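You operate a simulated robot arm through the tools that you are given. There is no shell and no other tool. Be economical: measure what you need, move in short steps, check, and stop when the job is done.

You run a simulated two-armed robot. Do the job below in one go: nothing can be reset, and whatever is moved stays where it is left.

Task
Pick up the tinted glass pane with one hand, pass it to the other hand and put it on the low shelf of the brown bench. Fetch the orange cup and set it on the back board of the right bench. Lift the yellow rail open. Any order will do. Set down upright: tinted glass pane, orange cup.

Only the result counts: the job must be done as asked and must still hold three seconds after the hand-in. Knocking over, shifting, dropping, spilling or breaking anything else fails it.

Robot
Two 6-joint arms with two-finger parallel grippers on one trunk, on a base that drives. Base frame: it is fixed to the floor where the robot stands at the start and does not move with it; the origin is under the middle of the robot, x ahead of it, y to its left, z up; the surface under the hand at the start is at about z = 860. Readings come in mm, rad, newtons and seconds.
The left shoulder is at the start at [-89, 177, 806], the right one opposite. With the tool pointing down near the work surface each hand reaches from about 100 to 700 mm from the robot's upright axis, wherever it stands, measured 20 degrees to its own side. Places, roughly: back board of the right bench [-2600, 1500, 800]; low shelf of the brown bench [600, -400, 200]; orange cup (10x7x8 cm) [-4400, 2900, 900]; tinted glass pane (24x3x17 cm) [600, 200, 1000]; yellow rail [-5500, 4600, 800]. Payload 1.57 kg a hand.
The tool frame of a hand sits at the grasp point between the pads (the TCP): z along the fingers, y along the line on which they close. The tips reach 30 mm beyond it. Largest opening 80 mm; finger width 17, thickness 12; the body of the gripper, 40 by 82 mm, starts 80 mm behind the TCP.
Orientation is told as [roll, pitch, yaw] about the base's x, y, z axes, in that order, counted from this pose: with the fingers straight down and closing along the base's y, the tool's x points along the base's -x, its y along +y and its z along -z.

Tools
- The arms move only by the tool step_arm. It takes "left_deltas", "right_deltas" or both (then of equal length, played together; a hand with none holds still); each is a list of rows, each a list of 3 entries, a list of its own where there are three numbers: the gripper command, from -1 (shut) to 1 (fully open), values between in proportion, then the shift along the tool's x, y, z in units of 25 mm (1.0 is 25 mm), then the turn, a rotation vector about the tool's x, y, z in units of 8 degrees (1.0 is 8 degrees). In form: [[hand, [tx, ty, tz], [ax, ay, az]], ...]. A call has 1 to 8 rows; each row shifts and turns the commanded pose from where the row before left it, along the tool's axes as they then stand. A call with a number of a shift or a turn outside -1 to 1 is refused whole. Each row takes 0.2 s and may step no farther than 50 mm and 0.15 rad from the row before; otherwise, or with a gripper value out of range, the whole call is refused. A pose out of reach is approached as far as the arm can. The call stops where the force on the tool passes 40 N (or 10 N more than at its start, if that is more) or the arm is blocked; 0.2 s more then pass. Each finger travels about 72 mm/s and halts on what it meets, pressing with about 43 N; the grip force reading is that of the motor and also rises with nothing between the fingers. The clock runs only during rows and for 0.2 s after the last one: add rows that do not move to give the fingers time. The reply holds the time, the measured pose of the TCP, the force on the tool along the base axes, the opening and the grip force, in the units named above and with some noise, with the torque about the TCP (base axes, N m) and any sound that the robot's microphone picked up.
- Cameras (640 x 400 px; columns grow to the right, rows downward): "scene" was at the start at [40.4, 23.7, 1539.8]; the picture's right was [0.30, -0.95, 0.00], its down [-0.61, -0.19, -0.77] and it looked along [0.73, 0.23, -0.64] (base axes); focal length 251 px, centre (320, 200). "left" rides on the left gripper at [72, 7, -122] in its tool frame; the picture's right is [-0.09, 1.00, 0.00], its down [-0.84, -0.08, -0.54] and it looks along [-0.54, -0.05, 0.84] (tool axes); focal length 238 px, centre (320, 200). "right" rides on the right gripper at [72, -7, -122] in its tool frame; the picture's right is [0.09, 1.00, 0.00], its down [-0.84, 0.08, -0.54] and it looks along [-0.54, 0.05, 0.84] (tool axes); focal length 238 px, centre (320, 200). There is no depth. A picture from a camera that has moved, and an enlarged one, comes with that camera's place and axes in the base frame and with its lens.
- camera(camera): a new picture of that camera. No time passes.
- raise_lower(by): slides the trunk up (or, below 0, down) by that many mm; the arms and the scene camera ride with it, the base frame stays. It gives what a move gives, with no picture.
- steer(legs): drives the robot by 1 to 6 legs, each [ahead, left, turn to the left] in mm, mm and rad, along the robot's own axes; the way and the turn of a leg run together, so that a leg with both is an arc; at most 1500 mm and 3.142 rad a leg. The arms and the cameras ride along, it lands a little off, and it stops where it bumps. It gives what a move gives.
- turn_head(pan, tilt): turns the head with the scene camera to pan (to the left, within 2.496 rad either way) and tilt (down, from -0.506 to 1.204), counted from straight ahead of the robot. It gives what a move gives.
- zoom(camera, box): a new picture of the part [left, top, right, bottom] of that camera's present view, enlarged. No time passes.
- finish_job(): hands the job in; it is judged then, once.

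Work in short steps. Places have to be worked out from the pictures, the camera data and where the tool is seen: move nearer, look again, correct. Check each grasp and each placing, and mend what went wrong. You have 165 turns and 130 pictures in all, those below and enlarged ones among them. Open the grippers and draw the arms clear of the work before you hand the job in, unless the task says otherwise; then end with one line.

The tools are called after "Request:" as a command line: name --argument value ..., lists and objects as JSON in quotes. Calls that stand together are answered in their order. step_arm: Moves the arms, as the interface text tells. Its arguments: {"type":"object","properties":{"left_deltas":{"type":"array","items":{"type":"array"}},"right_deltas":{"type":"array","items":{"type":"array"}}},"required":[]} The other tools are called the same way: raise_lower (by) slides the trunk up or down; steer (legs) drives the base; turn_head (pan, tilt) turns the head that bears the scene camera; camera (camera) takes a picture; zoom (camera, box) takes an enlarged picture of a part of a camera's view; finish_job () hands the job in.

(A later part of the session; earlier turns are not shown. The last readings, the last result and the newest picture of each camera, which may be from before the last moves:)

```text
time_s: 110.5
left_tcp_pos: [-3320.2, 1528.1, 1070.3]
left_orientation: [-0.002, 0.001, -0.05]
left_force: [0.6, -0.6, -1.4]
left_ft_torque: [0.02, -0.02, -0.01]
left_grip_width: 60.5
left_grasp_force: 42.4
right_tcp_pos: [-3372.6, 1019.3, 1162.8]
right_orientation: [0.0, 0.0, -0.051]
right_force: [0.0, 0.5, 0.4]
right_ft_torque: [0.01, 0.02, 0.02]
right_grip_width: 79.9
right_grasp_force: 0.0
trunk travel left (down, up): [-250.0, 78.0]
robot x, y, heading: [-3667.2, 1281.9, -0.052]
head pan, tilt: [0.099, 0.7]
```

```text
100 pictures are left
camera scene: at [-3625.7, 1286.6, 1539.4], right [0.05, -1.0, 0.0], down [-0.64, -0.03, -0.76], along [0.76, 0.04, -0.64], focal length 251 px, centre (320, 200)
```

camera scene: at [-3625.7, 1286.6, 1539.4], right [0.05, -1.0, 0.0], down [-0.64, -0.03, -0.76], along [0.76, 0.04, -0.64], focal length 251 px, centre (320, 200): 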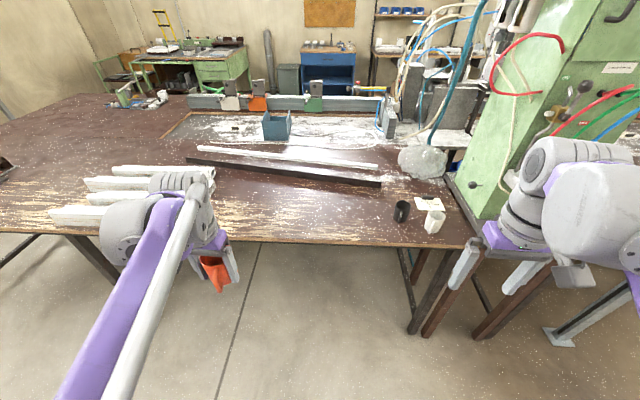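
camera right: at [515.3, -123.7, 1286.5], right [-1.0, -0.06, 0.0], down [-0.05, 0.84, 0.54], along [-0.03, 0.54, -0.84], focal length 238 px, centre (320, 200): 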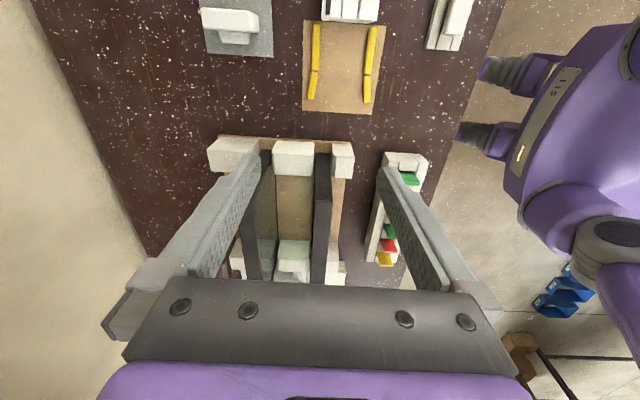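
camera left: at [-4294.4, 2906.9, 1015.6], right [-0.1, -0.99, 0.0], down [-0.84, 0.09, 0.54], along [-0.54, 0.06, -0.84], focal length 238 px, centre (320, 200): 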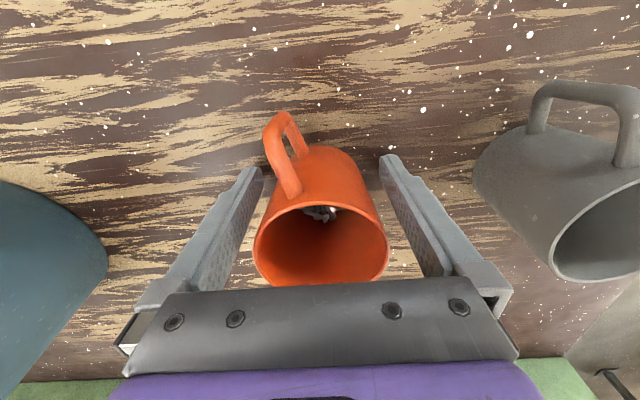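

The board spans roughly x -3000..-2220, y 720..2280, and it's empty around (-2830, 1370). I'll drive 240 mm closer and straighten up.

Request:
steer --legs '[[240, 0, 0.052]]'

Request:
step_arm --left_deltas '[[-1, [-0.9, -0.6, 0], [0, 0, 0]], [-1, [-0.9, -0.6, 0], [0, 0, 0]], [-1, [-0.9, -0.6, 0], [0, 0, 0]], [-1, [-0.9, -0.6, 0], [0, 0, 0]], [-1, [-0.9, -0.6, 0], [0, 0, 0]], [-1, [-0.9, -0.6, 0], [0, 0, 0]], [-1, [-0.9, -0.6, 0], [0, 0, 0]], [-1, [-0.9, -0.6, 0], [0, 0, 0]]]'

Request:
camera --camera "scene"

Request:
camera --camera "left"

```text
time_s: 112.3
left_tcp_pos: [-3094.4, 1538.0, 1069.1]
left_orientation: [-0.003, -0.001, 0.001]
left_force: [-1.0, 0.6, -0.6]
left_ft_torque: [0.03, 0.01, -0.02]
left_grip_width: 60.0
left_grasp_force: 43.4
right_tcp_pos: [-3121.3, 1028.8, 1163.4]
right_orientation: [-0.001, 0.0, 0.001]
right_force: [0.3, 0.7, -0.1]
right_ft_torque: [0.01, -0.01, 0.02]
right_grip_width: 80.0
right_grasp_force: 0.1
trunk travel left (down, up): [-250.0, 78.0]
robot x, y, heading: [-3431.6, 1275.6, 0.006]
head pan, tilt: [0.099, 0.7]
```

```text
time_s: 114.1
left_tcp_pos: [-2912.3, 1419.1, 1069.5]
left_orientation: [-0.001, 0.0, 0.001]
left_force: [0.2, 0.7, -0.2]
left_ft_torque: [-0.03, 0.02, 0.0]
left_grip_width: 60.1
left_grasp_force: 43.0
right_tcp_pos: [-3121.2, 1028.9, 1163.0]
right_orientation: [0.0, -0.001, 0.003]
right_force: [-0.7, -0.1, 0.4]
right_ft_torque: [-0.01, 0.03, 0.05]
right_grip_width: 80.1
right_grasp_force: 0.2
trunk travel left (down, up): [-250.0, 78.0]
robot x, y, heading: [-3429.8, 1280.2, -0.001]
head pan, tilt: [0.099, 0.7]
```

```text
99 pictures are left
camera scene: at [-3386.4, 1282.6, 1539.4], right [0.1, -0.99, 0.0], down [-0.64, -0.07, -0.76], along [0.76, 0.08, -0.64], focal length 251 px, centre (320, 200)
```

scene: 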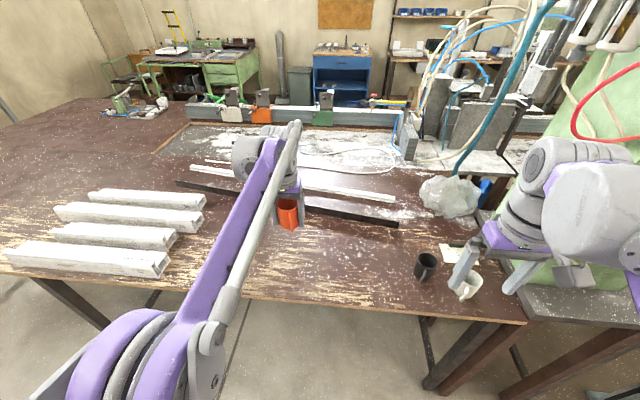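

```text
98 pictures are left
camera left: at [-2983.8, 1426.2, 1190.5], right [0.09, 1.0, 0.0], down [0.84, -0.08, 0.54], along [0.54, -0.05, -0.84], focal length 238 px, centre (320, 200)
```

left: 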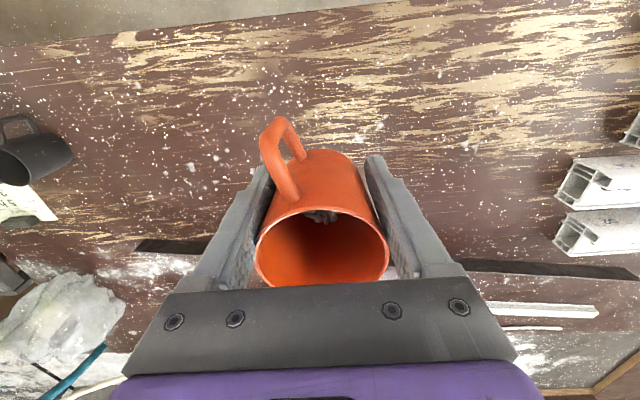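

The spot below is clear: the dark strip is at x≈-2650 and the edge at -3000. I'll shift 40 mm in and lower to well above the surface.

Request:
step_arm --left_deltas '[[-1, [-0.9, 0, 0], [0, 0, 0]], [-1, [-0.8, 0, 0], [0, 0, 0]], [-1, [0, 0, 0.9], [0, 0, 0]], [-1, [0, 0, 0.9], [0, 0, 0]], [-1, [0, 0, 0.9], [0, 0, 0]], [-1, [0, 0, 0.9], [0, 0, 0]], [-1, [0, 0, 0.9], [0, 0, 0]], [-1, [0, 0, 0.5], [0, 0, 0]]]'

Request:
camera --camera "scene"

Request:
camera --camera "right"

```text
time_s: 115.9
left_tcp_pos: [-2872.0, 1418.3, 942.1]
left_orientation: [-0.002, 0.001, 0.002]
left_force: [-0.4, 0.0, -1.0]
left_ft_torque: [0.0, 0.0, -0.01]
left_grip_width: 60.4
left_grasp_force: 42.3
right_tcp_pos: [-3121.6, 1029.1, 1163.3]
right_orientation: [0.0, 0.001, 0.002]
right_force: [0.4, -1.0, 0.2]
right_ft_torque: [0.03, -0.01, -0.01]
right_grip_width: 79.8
right_grasp_force: 0.1
trunk travel left (down, up): [-250.0, 78.0]
robot x, y, heading: [-3432.0, 1278.1, 0.004]
head pan, tilt: [0.099, 0.7]
```

```text
97 pictures are left
camera scene: at [-3387.3, 1283.0, 1539.4], right [0.1, -0.99, 0.0], down [-0.64, -0.07, -0.76], along [0.76, 0.08, -0.64], focal length 251 px, centre (320, 200)
```

scene: 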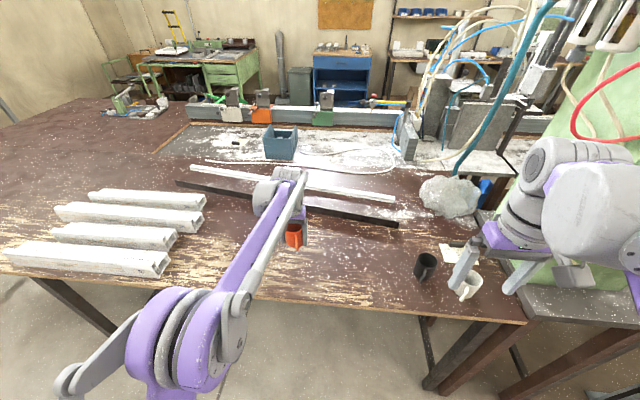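

```text
96 pictures are left
camera right: at [-3193.2, 1021.7, 1285.1], right [-0.09, 1.0, 0.0], down [0.84, 0.08, 0.54], along [0.54, 0.05, -0.84], focal length 238 px, centre (320, 200)
```

right: 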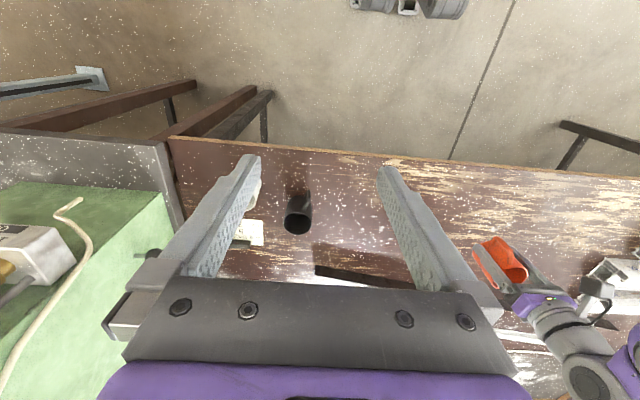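

The path down is clear. I'm lowering in small steps and watching the force.

Request:
step_arm --left_deltas '[[-1, [0, 0, 0.4], [0, 0, 0]], [-1, [0, 0, 0.4], [0, 0, 0]], [-1, [0, 0, 0.4], [0, 0, 0]], [-1, [0, 0, 0.4], [0, 0, 0]], [-1, [0, 0, 0.4], [0, 0, 0]], [-1, [0, 0, 0.4], [0, 0, 0]], [-1, [0, 0, 0.3], [0, 0, 0]]]'

Request:
zoom --camera "scene" --box '[230, 170, 390, 270]'

```text
time_s: 117.5
left_tcp_pos: [-2871.5, 1420.1, 875.6]
left_orientation: [0.001, 0.001, 0.001]
left_force: [-0.5, 0.8, -1.3]
left_ft_torque: [-0.01, 0.0, -0.01]
left_grip_width: 60.3
left_grasp_force: 42.8
right_tcp_pos: [-3122.1, 1029.5, 1163.1]
right_orientation: [-0.001, 0.0, 0.002]
right_force: [0.5, -0.5, 0.0]
right_ft_torque: [0.0, -0.01, 0.01]
right_grip_width: 80.2
right_grasp_force: 0.1
trunk travel left (down, up): [-250.0, 78.0]
robot x, y, heading: [-3430.7, 1275.7, 0.004]
head pan, tilt: [0.099, 0.7]
```

```text
4.00 times, centred on (310, 220) of scene
camera zoom: at [-3387.4, 1283.0, 1539.4], right [0.1, -0.99, 0.0], down [-0.64, -0.07, -0.76], along [0.76, 0.08, -0.64], focal length 1003 px, centre (360, 120)
```

zoom: 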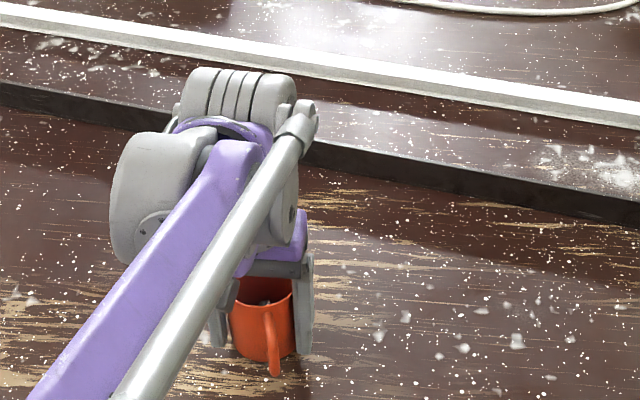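

Request:
step_arm --left_deltas '[[-1, [0, 0, 0.2], [0, 0, 0]], [-1, [0, 0, 0.2], [0, 0, 0]], [-1, [0, 0, 0.2], [0, 0, 0]], [-1, [0, 0, 0.2], [0, 0, 0]], [-1, [0, 0, 0.2], [0, 0, 0]], [-1, [0, 0, 0.2], [0, 0, 0]]]'

```text
time_s: 118.2
left_tcp_pos: [-2873.7, 1419.3, 870.0]
left_orientation: [-0.002, -0.001, 0.001]
left_force: [-3.0, 0.1, 23.9]
left_ft_torque: [-0.18, 0.23, -0.04]
left_grip_width: 60.2
left_grasp_force: 43.5
right_tcp_pos: [-3123.0, 1028.8, 1163.4]
right_orientation: [0.0, -0.001, 0.002]
right_force: [-0.5, -0.4, -0.5]
right_ft_torque: [0.01, 0.0, -0.01]
right_grip_width: 79.9
right_grasp_force: 0.1
trunk travel left (down, up): [-250.0, 78.0]
robot x, y, heading: [-3429.8, 1275.3, 0.003]
head pan, tilt: [0.099, 0.7]
stopped in row 3 (left hand): the force on the tool passed its limit at 54 N (the readings are from after the stop); the commanded pose is now the measured one
```

Contact, so the cup's base is on the board (z≈835). I'll ease off the pressure slightly, then open.

Request:
step_arm --left_deltas '[[-1, [0, 0, -0.04], [0, 0, 0]], [-1, [0, 0, 0], [0, 0, 0]]]'

Request:
step_arm --left_deltas '[[0.7, [0, 0, 0], [0, 0, 0]], [1, [0, 0, 0], [0, 0, 0]], [1, [0, 0, 0], [0, 0, 0]]]'

Request:
camera --camera "left"

```text
time_s: 118.8
left_tcp_pos: [-2873.9, 1418.8, 869.7]
left_orientation: [0.0, -0.003, 0.002]
left_force: [-6.5, 0.5, 20.2]
left_ft_torque: [-0.35, 0.27, -0.13]
left_grip_width: 60.2
left_grasp_force: 42.7
right_tcp_pos: [-3124.5, 1028.9, 1163.1]
right_orientation: [0.0, -0.002, 0.002]
right_force: [-0.6, -0.6, 0.0]
right_ft_torque: [0.01, 0.0, 0.02]
right_grip_width: 80.2
right_grasp_force: 0.0
trunk travel left (down, up): [-250.0, 78.0]
robot x, y, heading: [-3433.0, 1275.4, 0.004]
head pan, tilt: [0.099, 0.7]
```

```text
time_s: 119.5
left_tcp_pos: [-2873.2, 1421.8, 869.5]
left_orientation: [0.0, -0.001, 0.003]
left_force: [-6.9, 16.1, 22.5]
left_ft_torque: [-0.32, 0.31, -0.22]
left_grip_width: 65.6
left_grasp_force: 0.0
right_tcp_pos: [-3124.0, 1032.2, 1163.6]
right_orientation: [-0.001, -0.001, 0.001]
right_force: [0.9, 0.2, 0.2]
right_ft_torque: [-0.03, 0.02, 0.0]
right_grip_width: 80.1
right_grasp_force: 0.1
trunk travel left (down, up): [-250.0, 78.0]
robot x, y, heading: [-3431.9, 1281.9, 0.004]
head pan, tilt: [0.099, 0.7]
```

```text
94 pictures are left
camera left: at [-2944.9, 1429.1, 990.9], right [0.09, 1.0, 0.0], down [0.84, -0.07, 0.54], along [0.54, -0.05, -0.84], focal length 238 px, centre (320, 200)
```

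left: 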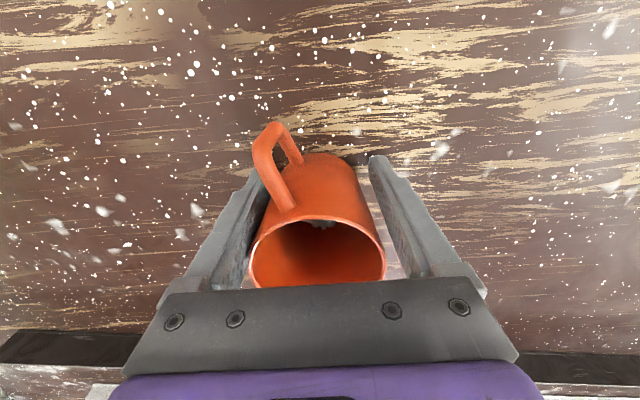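

The hand is still pressed down and the opening stopped at 65.6 mm; probably the fingertips are bearing on the board. I'll raise a few mm while opening.

Request:
step_arm --left_deltas '[[1, [0, 0, -0.15], [0, 0, 0]], [1, [0, 0, 0], [0, 0, 0]]]'

Request:
camera --camera "left"

```text
time_s: 120.2
left_tcp_pos: [-2871.1, 1419.5, 872.3]
left_orientation: [0.0, -0.002, 0.002]
left_force: [-0.9, 0.1, 0.7]
left_ft_torque: [-0.03, 0.01, 0.01]
left_grip_width: 80.0
left_grasp_force: 0.0
right_tcp_pos: [-3123.1, 1029.5, 1162.2]
right_orientation: [-0.001, 0.001, 0.002]
right_force: [-0.4, -0.5, 0.3]
right_ft_torque: [-0.02, -0.01, 0.03]
right_grip_width: 79.9
right_grasp_force: 0.0
trunk travel left (down, up): [-250.0, 78.0]
robot x, y, heading: [-3435.5, 1275.6, -0.002]
head pan, tilt: [0.099, 0.7]
```

```text
93 pictures are left
camera left: at [-2942.6, 1426.3, 993.6], right [0.09, 1.0, 0.0], down [0.84, -0.08, 0.54], along [0.54, -0.05, -0.84], focal length 238 px, centre (320, 200)
```

left: 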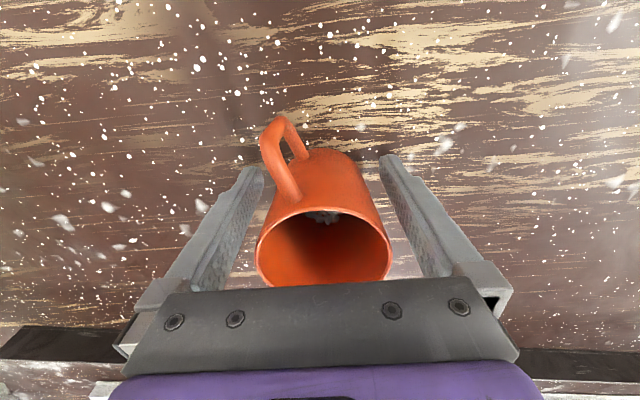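

The gripper is fully open with no force on it. Lifting straight up, away from the cup.

Request:
step_arm --left_deltas '[[1, [0, 0, -0.6], [0, 0, 0]], [1, [0, 0, -0.9], [0, 0, 0]], [1, [0, 0, -1], [0, 0, 0]], [1, [0, 0, -1], [0, 0, 0]], [1, [0, 0, -1], [0, 0, 0]], [1, [0, 0, -1], [0, 0, 0]], [1, [0, 0, -1], [0, 0, 0]], [1, [0, 0, -1], [0, 0, 0]]]'

Request:
step_arm --left_deltas '[[1, [1, 0.5, -1], [0, 0, 0]], [1, [1, 0.5, -1], [0, 0, 0]], [1, [1, 0.5, 0], [0, 0, 0]], [1, [1, 0.5, 0], [0, 0, 0]], [1, [1, 0.5, 0], [0, 0, 0]], [1, [1, 0.5, 0], [0, 0, 0]], [1, [1, 0.5, 0], [0, 0, 0]], [1, [1, 0.5, 0], [0, 0, 0]]]'

Request:
zoom --camera "scene" --box '[160, 130, 480, 330]'

```text
time_s: 122.0
left_tcp_pos: [-2871.3, 1419.3, 1062.2]
left_orientation: [-0.001, 0.0, 0.002]
left_force: [-0.5, -0.3, -0.1]
left_ft_torque: [-0.01, -0.01, 0.01]
left_grip_width: 80.0
left_grasp_force: 0.0
right_tcp_pos: [-3122.0, 1028.2, 1163.4]
right_orientation: [0.001, -0.001, 0.001]
right_force: [0.6, 0.3, -0.7]
right_ft_torque: [0.02, -0.01, -0.01]
right_grip_width: 80.0
right_grasp_force: 0.1
trunk travel left (down, up): [-250.0, 78.0]
robot x, y, heading: [-3434.2, 1272.2, 0.001]
head pan, tilt: [0.099, 0.7]
```

```text
time_s: 123.8
left_tcp_pos: [-3074.0, 1520.6, 1112.4]
left_orientation: [0.0, -0.004, 0.001]
left_force: [0.2, -0.2, 0.2]
left_ft_torque: [0.01, 0.01, -0.01]
left_grip_width: 79.8
left_grasp_force: 0.0
right_tcp_pos: [-3123.4, 1029.1, 1162.5]
right_orientation: [0.0, 0.0, 0.002]
right_force: [-0.2, -0.1, 0.5]
right_ft_torque: [0.0, -0.02, -0.03]
right_grip_width: 80.4
right_grasp_force: 0.0
trunk travel left (down, up): [-250.0, 78.0]
robot x, y, heading: [-3431.8, 1271.5, 0.002]
head pan, tilt: [0.099, 0.7]
```

```text
2.00 times, centred on (320, 230) of scene
camera zoom: at [-3388.5, 1283.1, 1539.4], right [0.1, -0.99, 0.0], down [-0.64, -0.07, -0.77], along [0.76, 0.08, -0.64], focal length 502 px, centre (320, 140)
```

zoom: 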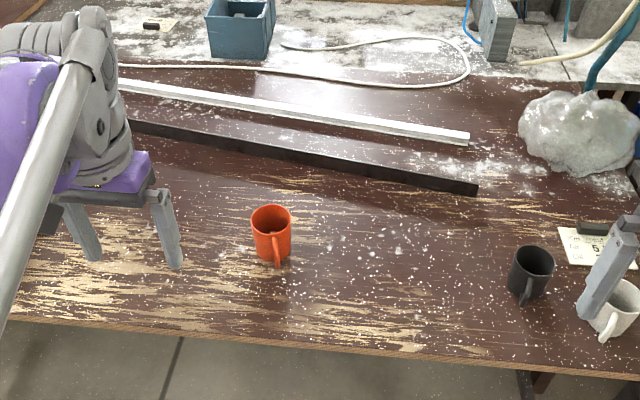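

The cup stands upright on the back board. Next the yellow rail: I'll drive back along the aisle and over to face it.

Request:
steer --legs '[[-300, 0, 0], [0, 1330, 0], [0, 1330, 0], [0, 0, 1.57], [0, 880, 0]]'

Request:
turn_head --pan 0.9 --tilt 0.55

Request:
camera --camera "scene"

```text
time_s: 160.3
left_tcp_pos: [-4872.6, 4253.0, 1112.4]
left_orientation: [0.001, -0.001, 1.611]
left_force: [-0.2, 0.8, 0.0]
left_ft_torque: [0.0, 0.04, 0.0]
left_grip_width: 80.0
left_grasp_force: 0.0
right_tcp_pos: [-4380.0, 4222.3, 1161.1]
right_orientation: [-0.001, 0.0, 1.613]
right_force: [-0.3, -0.1, 0.0]
right_ft_torque: [-0.02, -0.03, 0.03]
right_grip_width: 79.9
right_grasp_force: 0.0
trunk travel left (down, up): [-250.0, 78.0]
robot x, y, heading: [-4615.9, 3903.6, 1.612]
head pan, tilt: [0.099, 0.7]
```

```text
time_s: 161.4
left_tcp_pos: [-4874.2, 4252.1, 1111.7]
left_orientation: [-0.001, 0.0, 1.61]
left_force: [0.5, -0.2, 0.4]
left_ft_torque: [0.01, -0.01, 0.0]
left_grip_width: 79.8
left_grasp_force: 0.1
right_tcp_pos: [-4380.6, 4222.5, 1162.2]
right_orientation: [0.0, 0.0, 1.61]
right_force: [0.3, 0.7, 0.0]
right_ft_torque: [0.01, 0.04, 0.05]
right_grip_width: 79.8
right_grasp_force: 0.0
trunk travel left (down, up): [-250.0, 78.0]
robot x, y, heading: [-4615.2, 3905.5, 1.616]
head pan, tilt: [0.901, 0.55]
```

```text
91 pictures are left
camera scene: at [-4687.6, 3914.6, 1552.5], right [0.59, 0.81, 0.0], down [0.42, -0.31, -0.85], along [-0.69, 0.5, -0.52], focal length 251 px, centre (320, 200)
```

scene: 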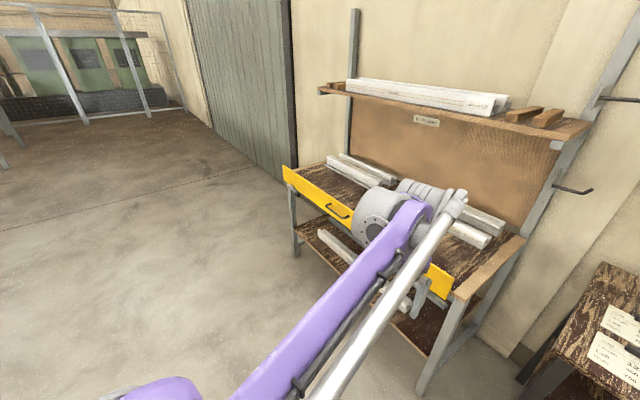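

Request:
steer --legs '[[0, 0, -0.045], [0, 800, 0]]'

Request:
turn_head --pan 0.0 --tilt 0.7

Request:
camera --camera "scene"

```text
time_s: 169.2
left_tcp_pos: [-5655.4, 4265.5, 1112.3]
left_orientation: [0.001, -0.001, 1.571]
left_force: [-0.7, -0.7, 0.1]
left_ft_torque: [-0.02, 0.0, 0.05]
left_grip_width: 80.1
left_grasp_force: 0.1
right_tcp_pos: [-5165.4, 4214.0, 1163.0]
right_orientation: [-0.001, 0.001, 1.572]
right_force: [-0.3, -0.5, 0.2]
right_ft_torque: [-0.01, -0.01, -0.01]
right_grip_width: 80.3
right_grasp_force: 0.2
trunk travel left (down, up): [-250.0, 78.0]
robot x, y, heading: [-5415.1, 3906.7, 1.569]
head pan, tilt: [0.901, 0.55]
```

```text
time_s: 170.4
left_tcp_pos: [-5655.4, 4266.0, 1112.4]
left_orientation: [-0.001, -0.001, 1.57]
left_force: [0.3, -0.4, -0.4]
left_ft_torque: [0.02, 0.0, 0.02]
left_grip_width: 80.1
left_grasp_force: 0.1
right_tcp_pos: [-5165.5, 4215.2, 1162.5]
right_orientation: [0.0, 0.002, 1.57]
right_force: [0.8, 0.0, 0.0]
right_ft_torque: [0.0, -0.01, -0.02]
right_grip_width: 80.0
right_grasp_force: 0.1
trunk travel left (down, up): [-250.0, 78.0]
robot x, y, heading: [-5413.1, 3905.9, 1.57]
head pan, tilt: [0.0, 0.7]
```

```text
90 pictures are left
camera scene: at [-5413.6, 3949.2, 1539.4], right [1.0, 0.0, 0.0], down [0.0, -0.64, -0.77], along [0.0, 0.77, -0.64], focal length 251 px, centre (320, 200)
```

scene: 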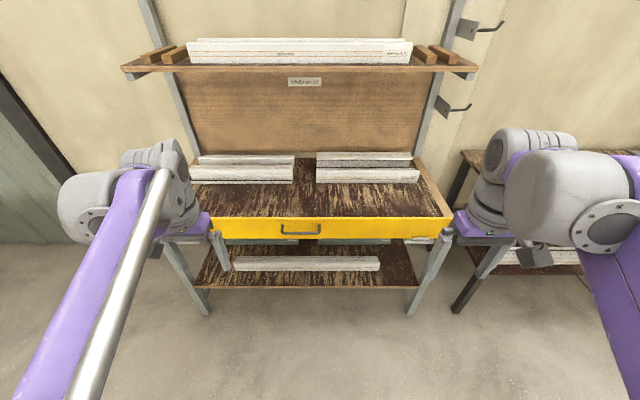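

Request:
zoom --camera "scene" --box '[195, 190, 335, 280]'

Request:
zoom --camera "scene" --box '[320, 190, 460, 280]'

```text
4.44 times, centred on (265, 235) of scene
camera zoom: at [-5413.6, 3949.2, 1539.4], right [1.0, 0.0, 0.0], down [0.0, -0.64, -0.77], along [0.0, 0.77, -0.64], focal length 1114 px, centre (564, 44)
```

zoom: 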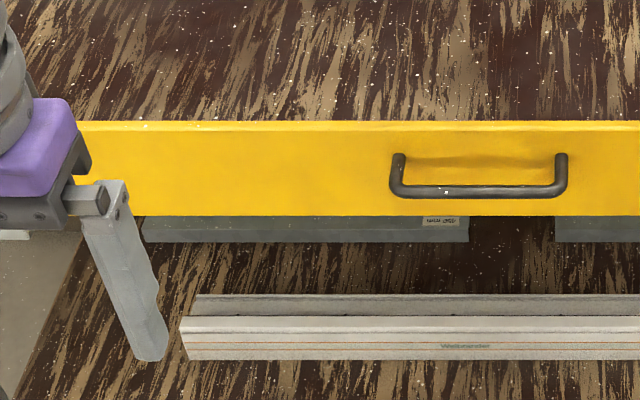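

```text
4.44 times, centred on (390, 235) of scene
camera zoom: at [-5413.6, 3949.2, 1539.4], right [1.0, 0.0, 0.0], down [0.0, -0.64, -0.77], along [0.0, 0.77, -0.64], focal length 1114 px, centre (9, 44)
```

zoom: 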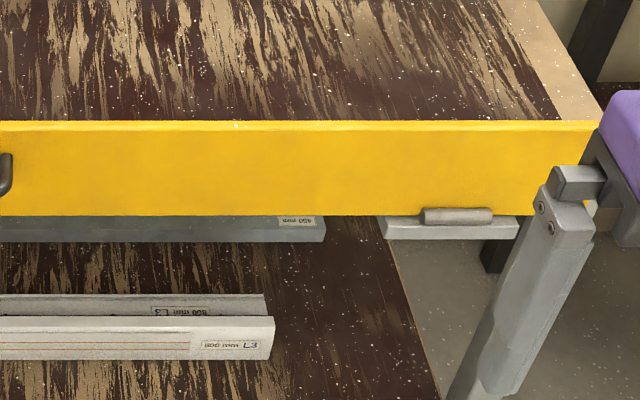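

The handle's bar is about 150 mm long at x≈-5488, z≈835, and there's a bracket with a cylinder under the rail at x≈-5000. I'll look at that bracket with the right camera to understand the hinge.

Request:
camera --camera "right"

Request:
camera --camera "left"

```text
87 pictures are left
camera right: at [-5158.3, 4142.2, 1285.2], right [-1.0, -0.09, 0.0], down [-0.08, 0.84, 0.54], along [-0.05, 0.54, -0.84], focal length 238 px, centre (320, 200)
```

right: 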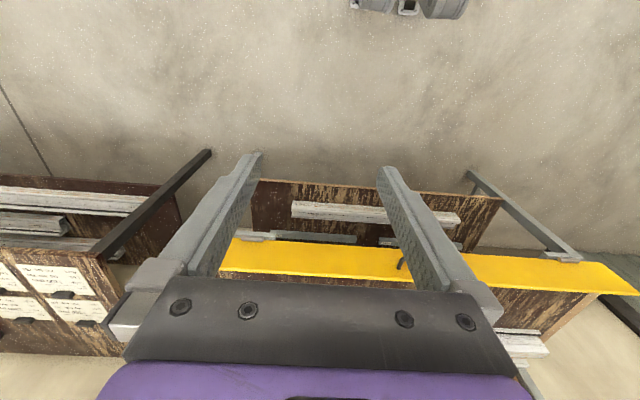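

```text
86 pictures are left
camera left: at [-5662.2, 4194.3, 1233.2], right [-1.0, 0.09, 0.0], down [0.08, 0.84, 0.54], along [0.05, 0.54, -0.84], focal length 238 px, centre (320, 200)
```

left: 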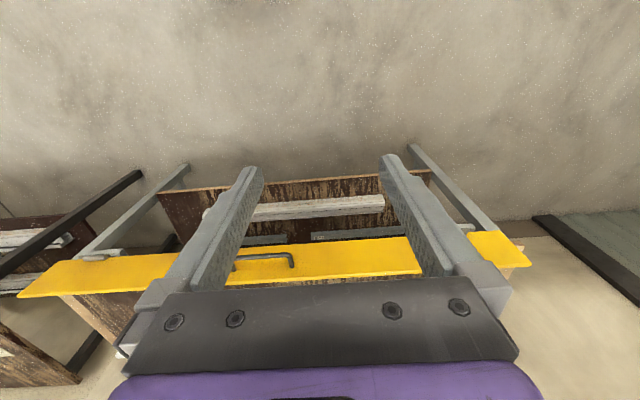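

The mechanism isn't clear yet, so I'm moving the right hand's camera close to the right-hand bracket.

Request:
step_arm --right_deltas '[[1, [-0.6, -0.8, 0.8], [0, 0, 0]], [1, [-0.6, -0.8, 0.8], [0, 0, 0]], [1, [-0.6, -0.8, 0.8], [0, 0, 0]], [1, [-0.6, -0.8, 0.8], [0, 0, 0]], [1, [-0.6, -0.8, 0.8], [0, 0, 0]], [1, [-0.6, -0.8, 0.8], [0, 0, 0]]]'

Request:
camera --camera "right"

```text
time_s: 171.8
left_tcp_pos: [-5655.5, 4266.9, 1112.1]
left_orientation: [0.0, 0.001, 1.57]
left_force: [0.5, 1.0, 1.0]
left_ft_torque: [-0.02, 0.03, 0.0]
left_grip_width: 80.1
left_grasp_force: 0.0
right_tcp_pos: [-5044.4, 4306.4, 1043.6]
right_orientation: [-0.001, -0.001, 1.571]
right_force: [-0.3, -0.6, -0.1]
right_ft_torque: [-0.02, 0.01, 0.03]
right_grip_width: 80.0
right_grasp_force: 0.2
trunk travel left (down, up): [-250.0, 78.0]
robot x, y, heading: [-5416.2, 3905.3, 1.569]
head pan, tilt: [0.0, 0.7]
```

```text
85 pictures are left
camera right: at [-5037.2, 4233.5, 1165.9], right [-1.0, -0.09, 0.0], down [-0.08, 0.84, 0.54], along [-0.05, 0.54, -0.84], focal length 238 px, centre (320, 200)
```

right: 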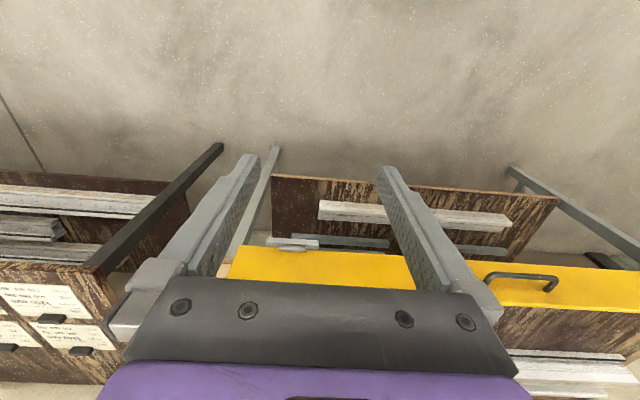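

Request:
zoom --camera "right" --box '[220, 215, 380, 300]'

Request:
zoom --camera "right" --box '[460, 240, 640, 330]'

```text
4.00 times, centred on (300, 258) of right
camera zoom: at [-5037.2, 4233.5, 1165.9], right [-1.0, -0.09, 0.0], down [-0.08, 0.84, 0.54], along [-0.05, 0.54, -0.84], focal length 953 px, centre (400, -30)
```

zoom: 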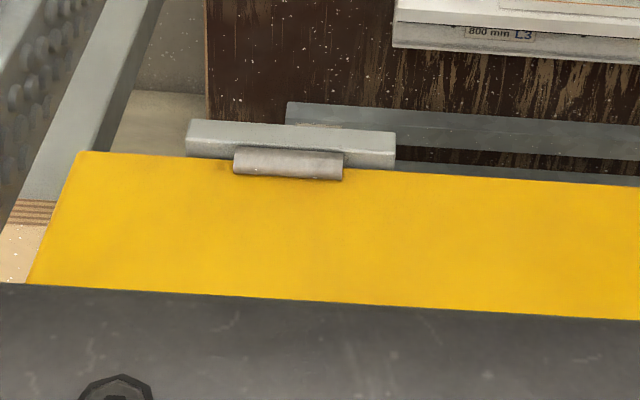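

```text
3.56 times, centred on (550, 285) of right
camera zoom: at [-5037.2, 4233.5, 1165.9], right [-1.0, -0.09, 0.0], down [-0.08, 0.84, 0.54], along [-0.05, 0.54, -0.84], focal length 848 px, centre (-498, -102)
```

zoom: 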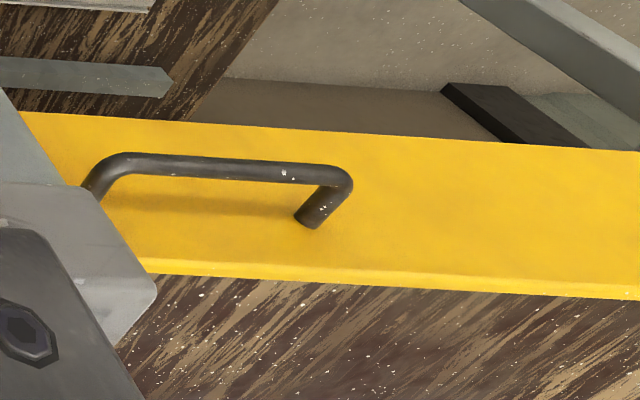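

It looks hinged at the bottom edge, with the handle bar at about (-5488, 4587, 840) standing 40 mm off the rail. I'll turn the left hand to point horizontally at the rail, closing vertically, so I can grip the bar and feel which way it moves.

Request:
step_arm --left_deltas '[[1, [0, 0, 0], [0, -1, 0]], [1, [0, 0, 0], [0, -1, 0]], [1, [0, 0, 0], [0, -1, 0]], [1, [0, 0, 0], [0, -1, 0]], [1, [0, 0, 0], [0, -1, 0]], [1, [0, 0, 0], [0, -1, 0]], [1, [0, 0, 0], [0, -1, 0]], [1, [0, 0, 0], [0, -1, 0]]]'

Request:
step_arm --left_deltas '[[1, [0, 0, 0], [0, -1, 0]], [1, [0, 0, 0], [0, -1, 0]], [1, [0, 0, 0], [0, -1, 0]], [1, [0, 0, 0], [0, -0.25, 0]], [1, [0, 0, 0], [0, 0, 1]], [1, [0, 0, 0], [0, 0, 1]], [1, [0, 0, 0], [0, 0, 1]], [1, [0, 0, 0], [0, 0, 1]]]'

```text
time_s: 173.6
left_tcp_pos: [-5656.2, 4266.8, 1112.8]
left_orientation: [0.002, -1.119, 1.57]
left_force: [-0.2, 0.0, 0.2]
left_ft_torque: [0.05, 0.01, -0.02]
left_grip_width: 79.9
left_grasp_force: 0.0
right_tcp_pos: [-5045.7, 4305.9, 1044.0]
right_orientation: [0.0, 0.0, 1.573]
right_force: [0.8, 0.1, 0.0]
right_ft_torque: [0.02, 0.0, -0.01]
right_grip_width: 80.2
right_grasp_force: 0.2
trunk travel left (down, up): [-250.0, 78.0]
robot x, y, heading: [-5413.2, 3906.2, 1.567]
head pan, tilt: [0.0, 0.7]
```

```text
time_s: 175.4
left_tcp_pos: [-5656.2, 4264.7, 1111.1]
left_orientation: [1.573, -1.011, -0.001]
left_force: [-0.2, 0.6, -0.1]
left_ft_torque: [0.02, 0.0, -0.01]
left_grip_width: 80.0
left_grasp_force: 0.1
right_tcp_pos: [-5045.2, 4305.8, 1044.8]
right_orientation: [-0.001, 0.0, 1.572]
right_force: [0.4, 0.2, 0.0]
right_ft_torque: [-0.02, 0.04, 0.02]
right_grip_width: 79.9
right_grasp_force: 0.1
trunk travel left (down, up): [-250.0, 78.0]
robot x, y, heading: [-5415.0, 3908.0, 1.567]
head pan, tilt: [0.0, 0.7]
```

The wrist is turning as intended; I'll finish the roll.

Request:
step_arm --left_deltas '[[1, [0, 0, 0], [0, 0, 1]], [1, [0, 0, 0], [0, 0, 1]], [1, [0, 0, 0], [0, 0, 1]], [1, [0, 0, 0], [0, 0, 1]], [1, [0, 0, 0], [0, 0, 1]], [1, [0, 0, 0], [0, 0, 1]], [1, [0, 0, 0], [0, 0, 1]], [1, [0, 0, 0], [0, 0, 0.24]]]'

Request:
camera --camera "left"

```text
time_s: 177.2
left_tcp_pos: [-5719.3, 4224.6, 1119.1]
left_orientation: [1.423, -0.146, 0.003]
left_force: [0.0, 0.1, 0.3]
left_ft_torque: [-0.01, 0.02, 0.02]
left_grip_width: 79.9
left_grasp_force: 0.1
left hand out of reach, approached as far as the arm can: row 4, 5, 6, 7
right_tcp_pos: [-5044.4, 4307.0, 1044.7]
right_orientation: [-0.001, -0.002, 1.571]
right_force: [-1.0, 0.4, -0.1]
right_ft_torque: [-0.01, -0.02, -0.01]
right_grip_width: 80.1
right_grasp_force: 0.3
trunk travel left (down, up): [-250.0, 78.0]
robot x, y, heading: [-5415.8, 3905.1, 1.573]
head pan, tilt: [0.0, 0.7]
```

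```text
82 pictures are left
camera left: at [-5793.4, 4104.6, 1131.9], right [-0.05, 0.15, 0.99], down [0.83, -0.55, 0.13], along [0.56, 0.82, -0.09], focal length 238 px, centre (320, 200)
```

left: 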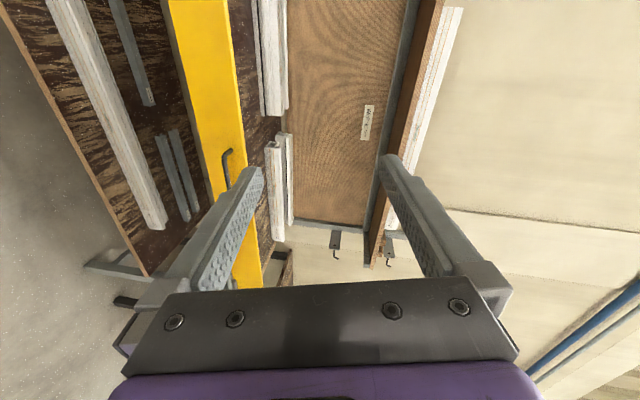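

The full roll was just out of reach there, but lower and more central should be reachable. I'm moving toward the handle's height.

Request:
step_arm --left_deltas '[[1, [-0.8, -1, 0], [0, 0, 0]], [1, [-0.8, -1, 0], [0, 0, 0]], [1, [-0.8, -1, 0], [0, 0, 0]], [1, [-0.8, -1, 0], [0, 0, 0]], [1, [-0.8, -1, 0], [0, 0, 0]], [1, [-0.8, -1, 0], [0, 0, 0]], [1, [-0.8, -1, 0], [0, 0, 0]], [1, [-0.8, -1, 0], [0, 0, 0]]]'

Request:
camera --camera "scene"

```text
time_s: 179.1
left_tcp_pos: [-5523.6, 4243.1, 957.2]
left_orientation: [1.437, -0.129, -0.004]
left_force: [0.6, -0.2, -0.2]
left_ft_torque: [0.0, 0.03, 0.03]
left_grip_width: 80.1
left_grasp_force: 0.1
left hand out of reach, approached as far as the arm can: row 6
right_tcp_pos: [-5044.8, 4305.0, 1043.7]
right_orientation: [0.001, 0.0, 1.571]
right_force: [-0.7, 0.1, -1.3]
right_ft_torque: [-0.02, 0.0, -0.03]
right_grip_width: 79.9
right_grasp_force: 0.0
trunk travel left (down, up): [-250.0, 78.0]
robot x, y, heading: [-5414.2, 3906.8, 1.573]
head pan, tilt: [0.0, 0.7]
stopped in row 8 (left hand): the arm was blocked; the commanded pose is now the measured one
```

```text
81 pictures are left
camera scene: at [-5413.0, 3950.0, 1539.4], right [1.0, 0.0, 0.0], down [0.0, -0.64, -0.76], along [0.0, 0.76, -0.64], focal length 251 px, centre (320, 200)
```

scene: 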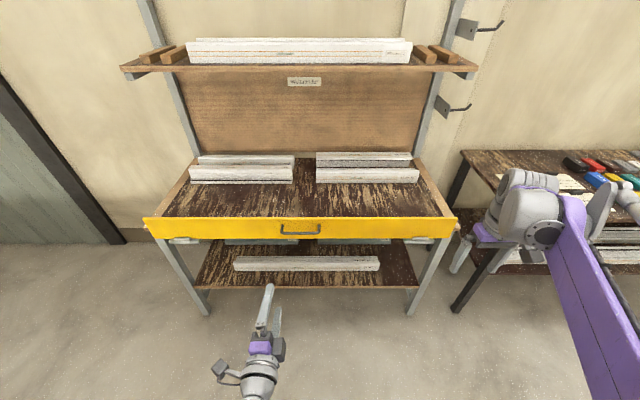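

It was too folded that close in. I'm extending forward, which should free the wrist.

Request:
step_arm --left_deltas '[[1, [0, 0, 1], [0, 0, 0]], [1, [0, 0, 1], [0, 0, 0]], [1, [0, 0, 1], [0, 0, 0]], [1, [0, 0, 1], [0, 0, 0]], [1, [0, 0, 1], [0, 0, 0]], [1, [0, 0, 1], [0, 0, 0]]]'

```text
time_s: 180.5
left_tcp_pos: [-5520.3, 4393.4, 938.7]
left_orientation: [1.438, -0.131, -0.005]
left_force: [-0.4, 0.8, 0.6]
left_ft_torque: [0.02, -0.01, -0.02]
left_grip_width: 80.0
left_grasp_force: 0.0
right_tcp_pos: [-5045.8, 4305.5, 1044.1]
right_orientation: [0.001, 0.001, 1.569]
right_force: [-0.5, 0.0, 1.0]
right_ft_torque: [0.02, -0.01, 0.02]
right_grip_width: 80.1
right_grasp_force: 0.1
trunk travel left (down, up): [-250.0, 78.0]
robot x, y, heading: [-5414.9, 3908.1, 1.568]
head pan, tilt: [0.0, 0.7]
```

Request:
step_arm --left_deltas '[[1, [0, 0, 0], [0, 0, 0.94]], [1, [0, 0, 0], [-0.95, 0, 0]], [1, [-0.3, -1, 0], [0, 0, 0]], [1, [-0.3, -1, 0], [0, 0, 0]], [1, [-0.3, -1, 0], [0, 0, 0]], [1, [-0.3, -1, 0], [0, 0, 0]]]'

Request:
camera --camera "left"

Request:
camera --camera "scene"

```text
time_s: 181.9
left_tcp_pos: [-5484.1, 4422.6, 872.1]
left_orientation: [1.572, -0.001, -0.022]
left_force: [-0.6, 0.2, 0.4]
left_ft_torque: [-0.05, -0.02, 0.0]
left_grip_width: 79.8
left_grasp_force: 0.0
left hand out of reach, approached as far as the arm can: row 4, 5, 6
right_tcp_pos: [-5044.0, 4306.0, 1044.8]
right_orientation: [-0.001, 0.001, 1.57]
right_force: [0.0, 0.6, -0.3]
right_ft_torque: [-0.02, -0.02, -0.01]
right_grip_width: 80.0
right_grasp_force: 0.0
trunk travel left (down, up): [-250.0, 78.0]
robot x, y, heading: [-5415.6, 3907.1, 1.567]
head pan, tilt: [0.0, 0.7]
```

```text
80 pictures are left
camera left: at [-5559.1, 4301.5, 877.4], right [0.09, 0.0, 1.0], down [0.82, -0.56, -0.08], along [0.56, 0.83, -0.05], focal length 238 px, centre (320, 200)
```

left: 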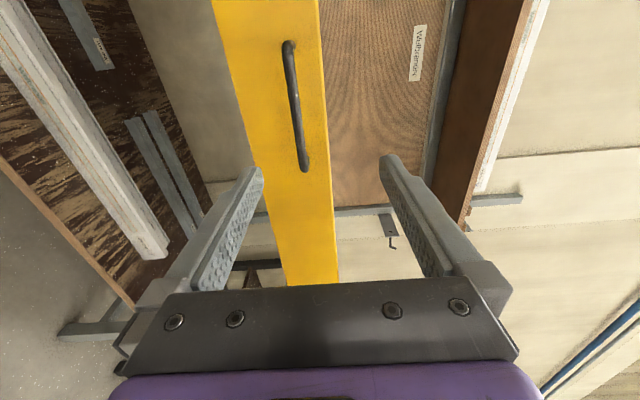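

```text
79 pictures are left
camera scene: at [-5413.3, 3949.9, 1539.4], right [1.0, 0.0, 0.0], down [0.0, -0.64, -0.76], along [0.0, 0.76, -0.64], focal length 251 px, centre (320, 200)
```

scene: 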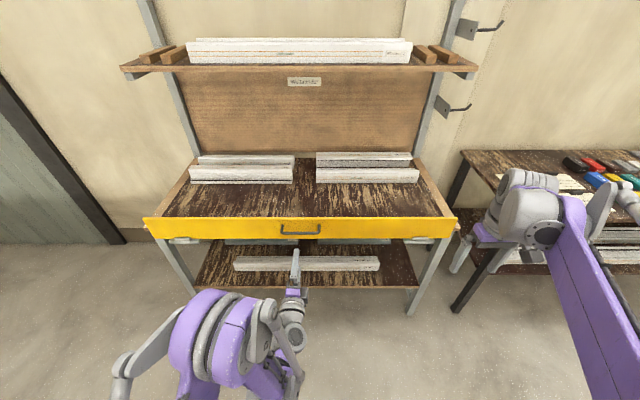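

The bar is at z≈846, x -5557..-5416. Extending forward to just short of it.

Request:
step_arm --left_deltas '[[1, [0, 0, 1], [0, 0, 0]], [1, [0, 0, 1], [0, 0, 0]], [1, [0, 0, 1], [0, 0, 0]], [1, [0, 0, 1], [0, 0, 0]]]'

Request:
camera --camera "left"

```text
time_s: 182.9
left_tcp_pos: [-5483.6, 4521.2, 872.2]
left_orientation: [1.572, 0.0, -0.022]
left_force: [-0.2, 1.2, 0.0]
left_ft_torque: [0.03, -0.01, -0.02]
left_grip_width: 79.8
left_grasp_force: 0.1
right_tcp_pos: [-5045.5, 4306.4, 1044.1]
right_orientation: [0.0, 0.001, 1.571]
right_force: [0.3, 0.2, -0.2]
right_ft_torque: [0.0, -0.02, 0.02]
right_grip_width: 79.9
right_grasp_force: 0.1
trunk travel left (down, up): [-250.0, 78.0]
robot x, y, heading: [-5414.7, 3906.9, 1.57]
head pan, tilt: [0.0, 0.7]
```

```text
78 pictures are left
camera left: at [-5557.4, 4400.5, 877.3], right [0.09, 0.0, 1.0], down [0.83, -0.56, -0.08], along [0.56, 0.83, -0.05], focal length 238 px, centre (320, 200)
```

left: 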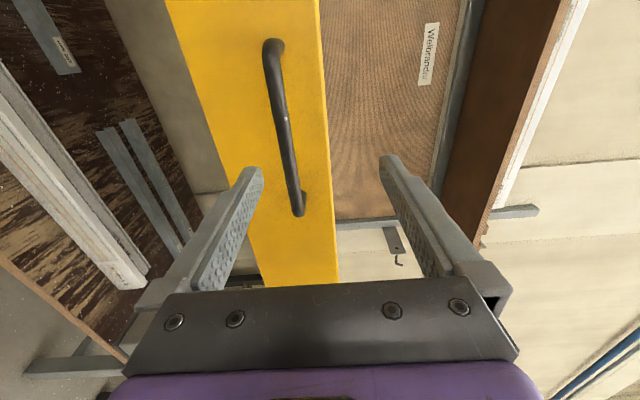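

The bar sits 27 mm below the hand's axis; I'll lower, then move in.

Request:
step_arm --left_deltas '[[1, [0, -0.55, 0], [0, 0, 0]], [1, [0, -0.55, 0], [0, 0, 0]], [1, [0, 0, 0.9], [0, 0, 0]], [1, [0, 0, 0.9], [0, 0, 0]]]'

Request:
camera --camera "left"

```text
time_s: 183.9
left_tcp_pos: [-5480.5, 4566.1, 845.0]
left_orientation: [1.572, 0.001, -0.023]
left_force: [0.6, 0.0, 0.2]
left_ft_torque: [0.05, 0.02, -0.03]
left_grip_width: 79.9
left_grasp_force: 0.0
right_tcp_pos: [-5045.2, 4305.6, 1044.1]
right_orientation: [0.0, -0.001, 1.569]
right_force: [-0.1, 0.8, 1.1]
right_ft_torque: [0.01, 0.02, 0.02]
right_grip_width: 80.2
right_grasp_force: 0.1
trunk travel left (down, up): [-250.0, 78.0]
robot x, y, heading: [-5413.2, 3902.0, 1.577]
head pan, tilt: [0.0, 0.7]
```

```text
77 pictures are left
camera left: at [-5555.0, 4446.6, 850.1], right [0.09, 0.0, 1.0], down [0.82, -0.56, -0.08], along [0.56, 0.83, -0.05], focal length 238 px, centre (320, 200)
```

left: 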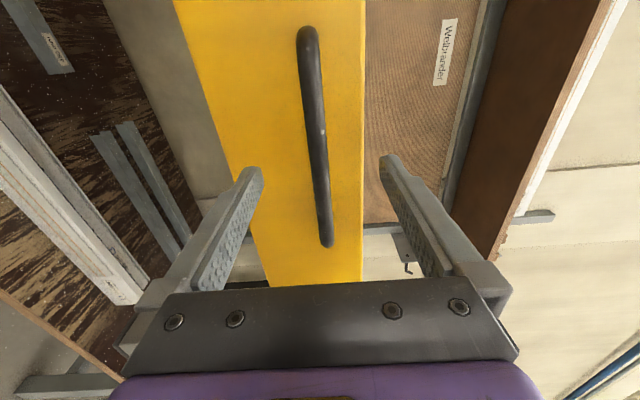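

The bar is centred between the fingers. Advancing 18 mm, then closing.

Request:
step_arm --left_deltas '[[1, [0, 0, 0.35], [0, 0, 0]], [1, [0, 0, 0.35], [0, 0, 0]], [1, [0, 0, 0], [0, 0, 0]]]'

Request:
step_arm --left_deltas '[[0, [0, 0, 0], [0, 0, 0]], [-0.6, [0, 0, 0], [0, 0, 0]], [-1, [0, 0, 0], [0, 0, 0]], [-1, [0, 0, 0], [0, 0, 0]]]'

Request:
camera --camera "left"

```text
time_s: 184.7
left_tcp_pos: [-5481.5, 4584.6, 844.0]
left_orientation: [1.571, 0.001, -0.022]
left_force: [0.5, -0.1, 0.2]
left_ft_torque: [0.02, 0.02, -0.01]
left_grip_width: 80.2
left_grasp_force: 0.2
right_tcp_pos: [-5044.9, 4305.1, 1044.0]
right_orientation: [-0.001, 0.001, 1.569]
right_force: [0.4, 0.2, 0.3]
right_ft_torque: [0.0, -0.03, -0.01]
right_grip_width: 80.0
right_grasp_force: 0.1
trunk travel left (down, up): [-250.0, 78.0]
robot x, y, heading: [-5413.1, 3908.5, 1.568]
head pan, tilt: [0.0, 0.7]
```

```text
time_s: 185.7
left_tcp_pos: [-5480.9, 4584.3, 845.4]
left_orientation: [1.572, 0.0, -0.02]
left_force: [-0.1, 1.7, 5.1]
left_ft_torque: [0.09, -0.03, 0.02]
left_grip_width: 11.9
left_grasp_force: 28.7
right_tcp_pos: [-5044.4, 4305.2, 1044.1]
right_orientation: [0.001, -0.001, 1.57]
right_force: [-0.2, 0.9, 0.6]
right_ft_torque: [-0.01, 0.0, -0.02]
right_grip_width: 80.1
right_grasp_force: 0.0
trunk travel left (down, up): [-250.0, 78.0]
robot x, y, heading: [-5411.6, 3908.3, 1.568]
head pan, tilt: [0.0, 0.7]
```

```text
76 pictures are left
camera left: at [-5555.4, 4464.7, 850.5], right [0.09, 0.0, 1.0], down [0.82, -0.56, -0.08], along [0.56, 0.83, -0.05], focal length 238 px, centre (320, 200)
```

left: 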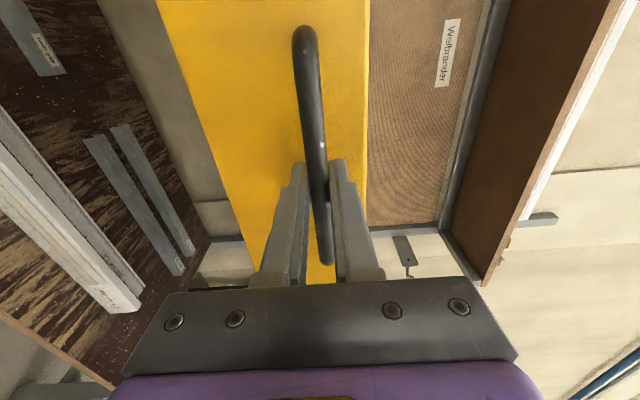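

The bar is gripped at 11.9 mm. First a gentle upward test, a few mm.

Request:
step_arm --left_deltas '[[-1, [0, 0.15, 0], [0, 0, 0]], [-1, [0, 0.15, 0], [0, 0, 0]], [-1, [0, 0.1, 0], [0, 0, 0]]]'

```text
time_s: 186.2
left_tcp_pos: [-5480.9, 4585.0, 845.2]
left_orientation: [1.561, -0.001, -0.028]
left_force: [-1.7, 0.5, -22.7]
left_ft_torque: [0.0, 0.1, 0.18]
left_grip_width: 11.6
left_grasp_force: 29.0
right_tcp_pos: [-5045.4, 4306.8, 1043.8]
right_orientation: [-0.001, 0.001, 1.572]
right_force: [-0.9, 0.2, 1.2]
right_ft_torque: [-0.02, -0.03, 0.01]
right_grip_width: 80.1
right_grasp_force: 0.0
trunk travel left (down, up): [-250.0, 78.0]
robot x, y, heading: [-5416.6, 3907.4, 1.571]
head pan, tilt: [0.0, 0.7]
stopped in row 2 (left hand): the force on the tool passed its limit at 47 N (the readings are from after the stop); the commanded pose is now the measured one
```

It's rigid upward, so not a slide. Now I'll test a gentle pull outward.

Request:
step_arm --left_deltas '[[-1, [0, 0, -0.15], [0, 0, 0]], [-1, [0, 0, -0.15], [0, 0, 0]], [-1, [0, 0, -0.15], [0, 0, 0]], [-1, [0, 0, -0.15], [0, 0, 0]]]'

```text
time_s: 186.9
left_tcp_pos: [-5481.1, 4577.4, 844.0]
left_orientation: [1.56, -0.002, -0.029]
left_force: [-1.0, 18.8, -23.2]
left_ft_torque: [-0.07, 0.09, -0.48]
left_grip_width: 11.9
left_grasp_force: 28.8
right_tcp_pos: [-5045.8, 4307.7, 1043.8]
right_orientation: [-0.002, 0.002, 1.568]
right_force: [-0.4, 0.3, 0.4]
right_ft_torque: [0.0, 0.03, 0.03]
right_grip_width: 80.1
right_grasp_force: 0.1
trunk travel left (down, up): [-250.0, 78.0]
robot x, y, heading: [-5412.0, 3907.8, 1.57]
head pan, tilt: [0.0, 0.7]
stopped in row 3 (left hand): the force on the tool passed its limit at 50 N (the readings are from after the stop); the commanded pose is now the measured one
```

The hand came out 8 mm. I'll look to see whether the rail tilted or the grip slipped.

Request:
camera --camera "left"

Request:
zoom --camera "scene" --box '[130, 190, 470, 290]'

```text
75 pictures are left
camera left: at [-5556.2, 4459.9, 850.8], right [0.09, 0.01, 1.0], down [0.82, -0.57, -0.07], along [0.56, 0.82, -0.06], focal length 238 px, centre (320, 200)
```

left: 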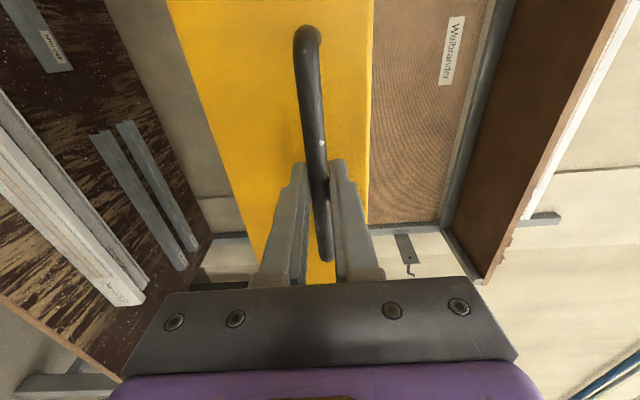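

```text
1.88 times, centred on (300, 240) of scene
camera zoom: at [-5414.1, 3954.7, 1539.2], right [1.0, 0.0, 0.0], down [0.0, -0.65, -0.76], along [0.0, 0.76, -0.65], focal length 472 px, centre (358, 125)
```

zoom: 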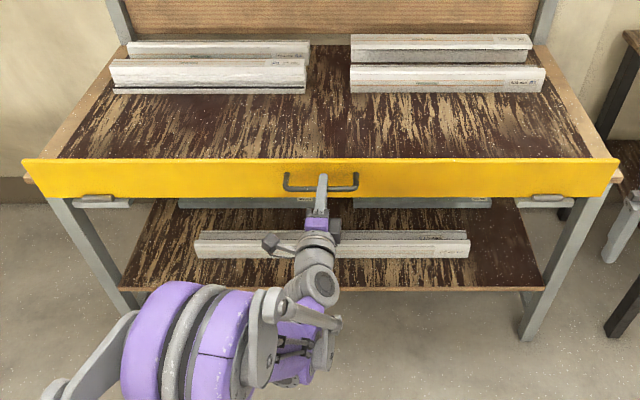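

It moves outward, so the hinge is at the rail's bottom front (about y 4618, z 762). I'll follow that arc out and down in small steps.

Request:
step_arm --left_deltas '[[-1, [0, -0.12, -0.05], [0, 0, 0]], [-1, [0, -0.11, -0.16], [0, 0, 0]], [-1, [0, -0.136, -0.21], [0, 0, 0]], [-1, [0, -0.19, -0.25], [0, 0, 0]]]'

```text
time_s: 187.9
left_tcp_pos: [-5480.5, 4561.3, 831.4]
left_orientation: [1.564, -0.003, -0.03]
left_force: [-0.9, 12.6, -12.8]
left_ft_torque: [0.04, 0.18, 0.29]
left_grip_width: 12.0
left_grasp_force: 29.1
right_tcp_pos: [-5045.5, 4308.3, 1042.8]
right_orientation: [0.002, 0.002, 1.57]
right_force: [0.0, 0.0, 0.6]
right_ft_torque: [0.02, 0.01, -0.01]
right_grip_width: 79.8
right_grasp_force: 0.1
trunk travel left (down, up): [-250.0, 78.0]
robot x, y, heading: [-5413.1, 3907.9, 1.568]
head pan, tilt: [0.0, 0.7]
```

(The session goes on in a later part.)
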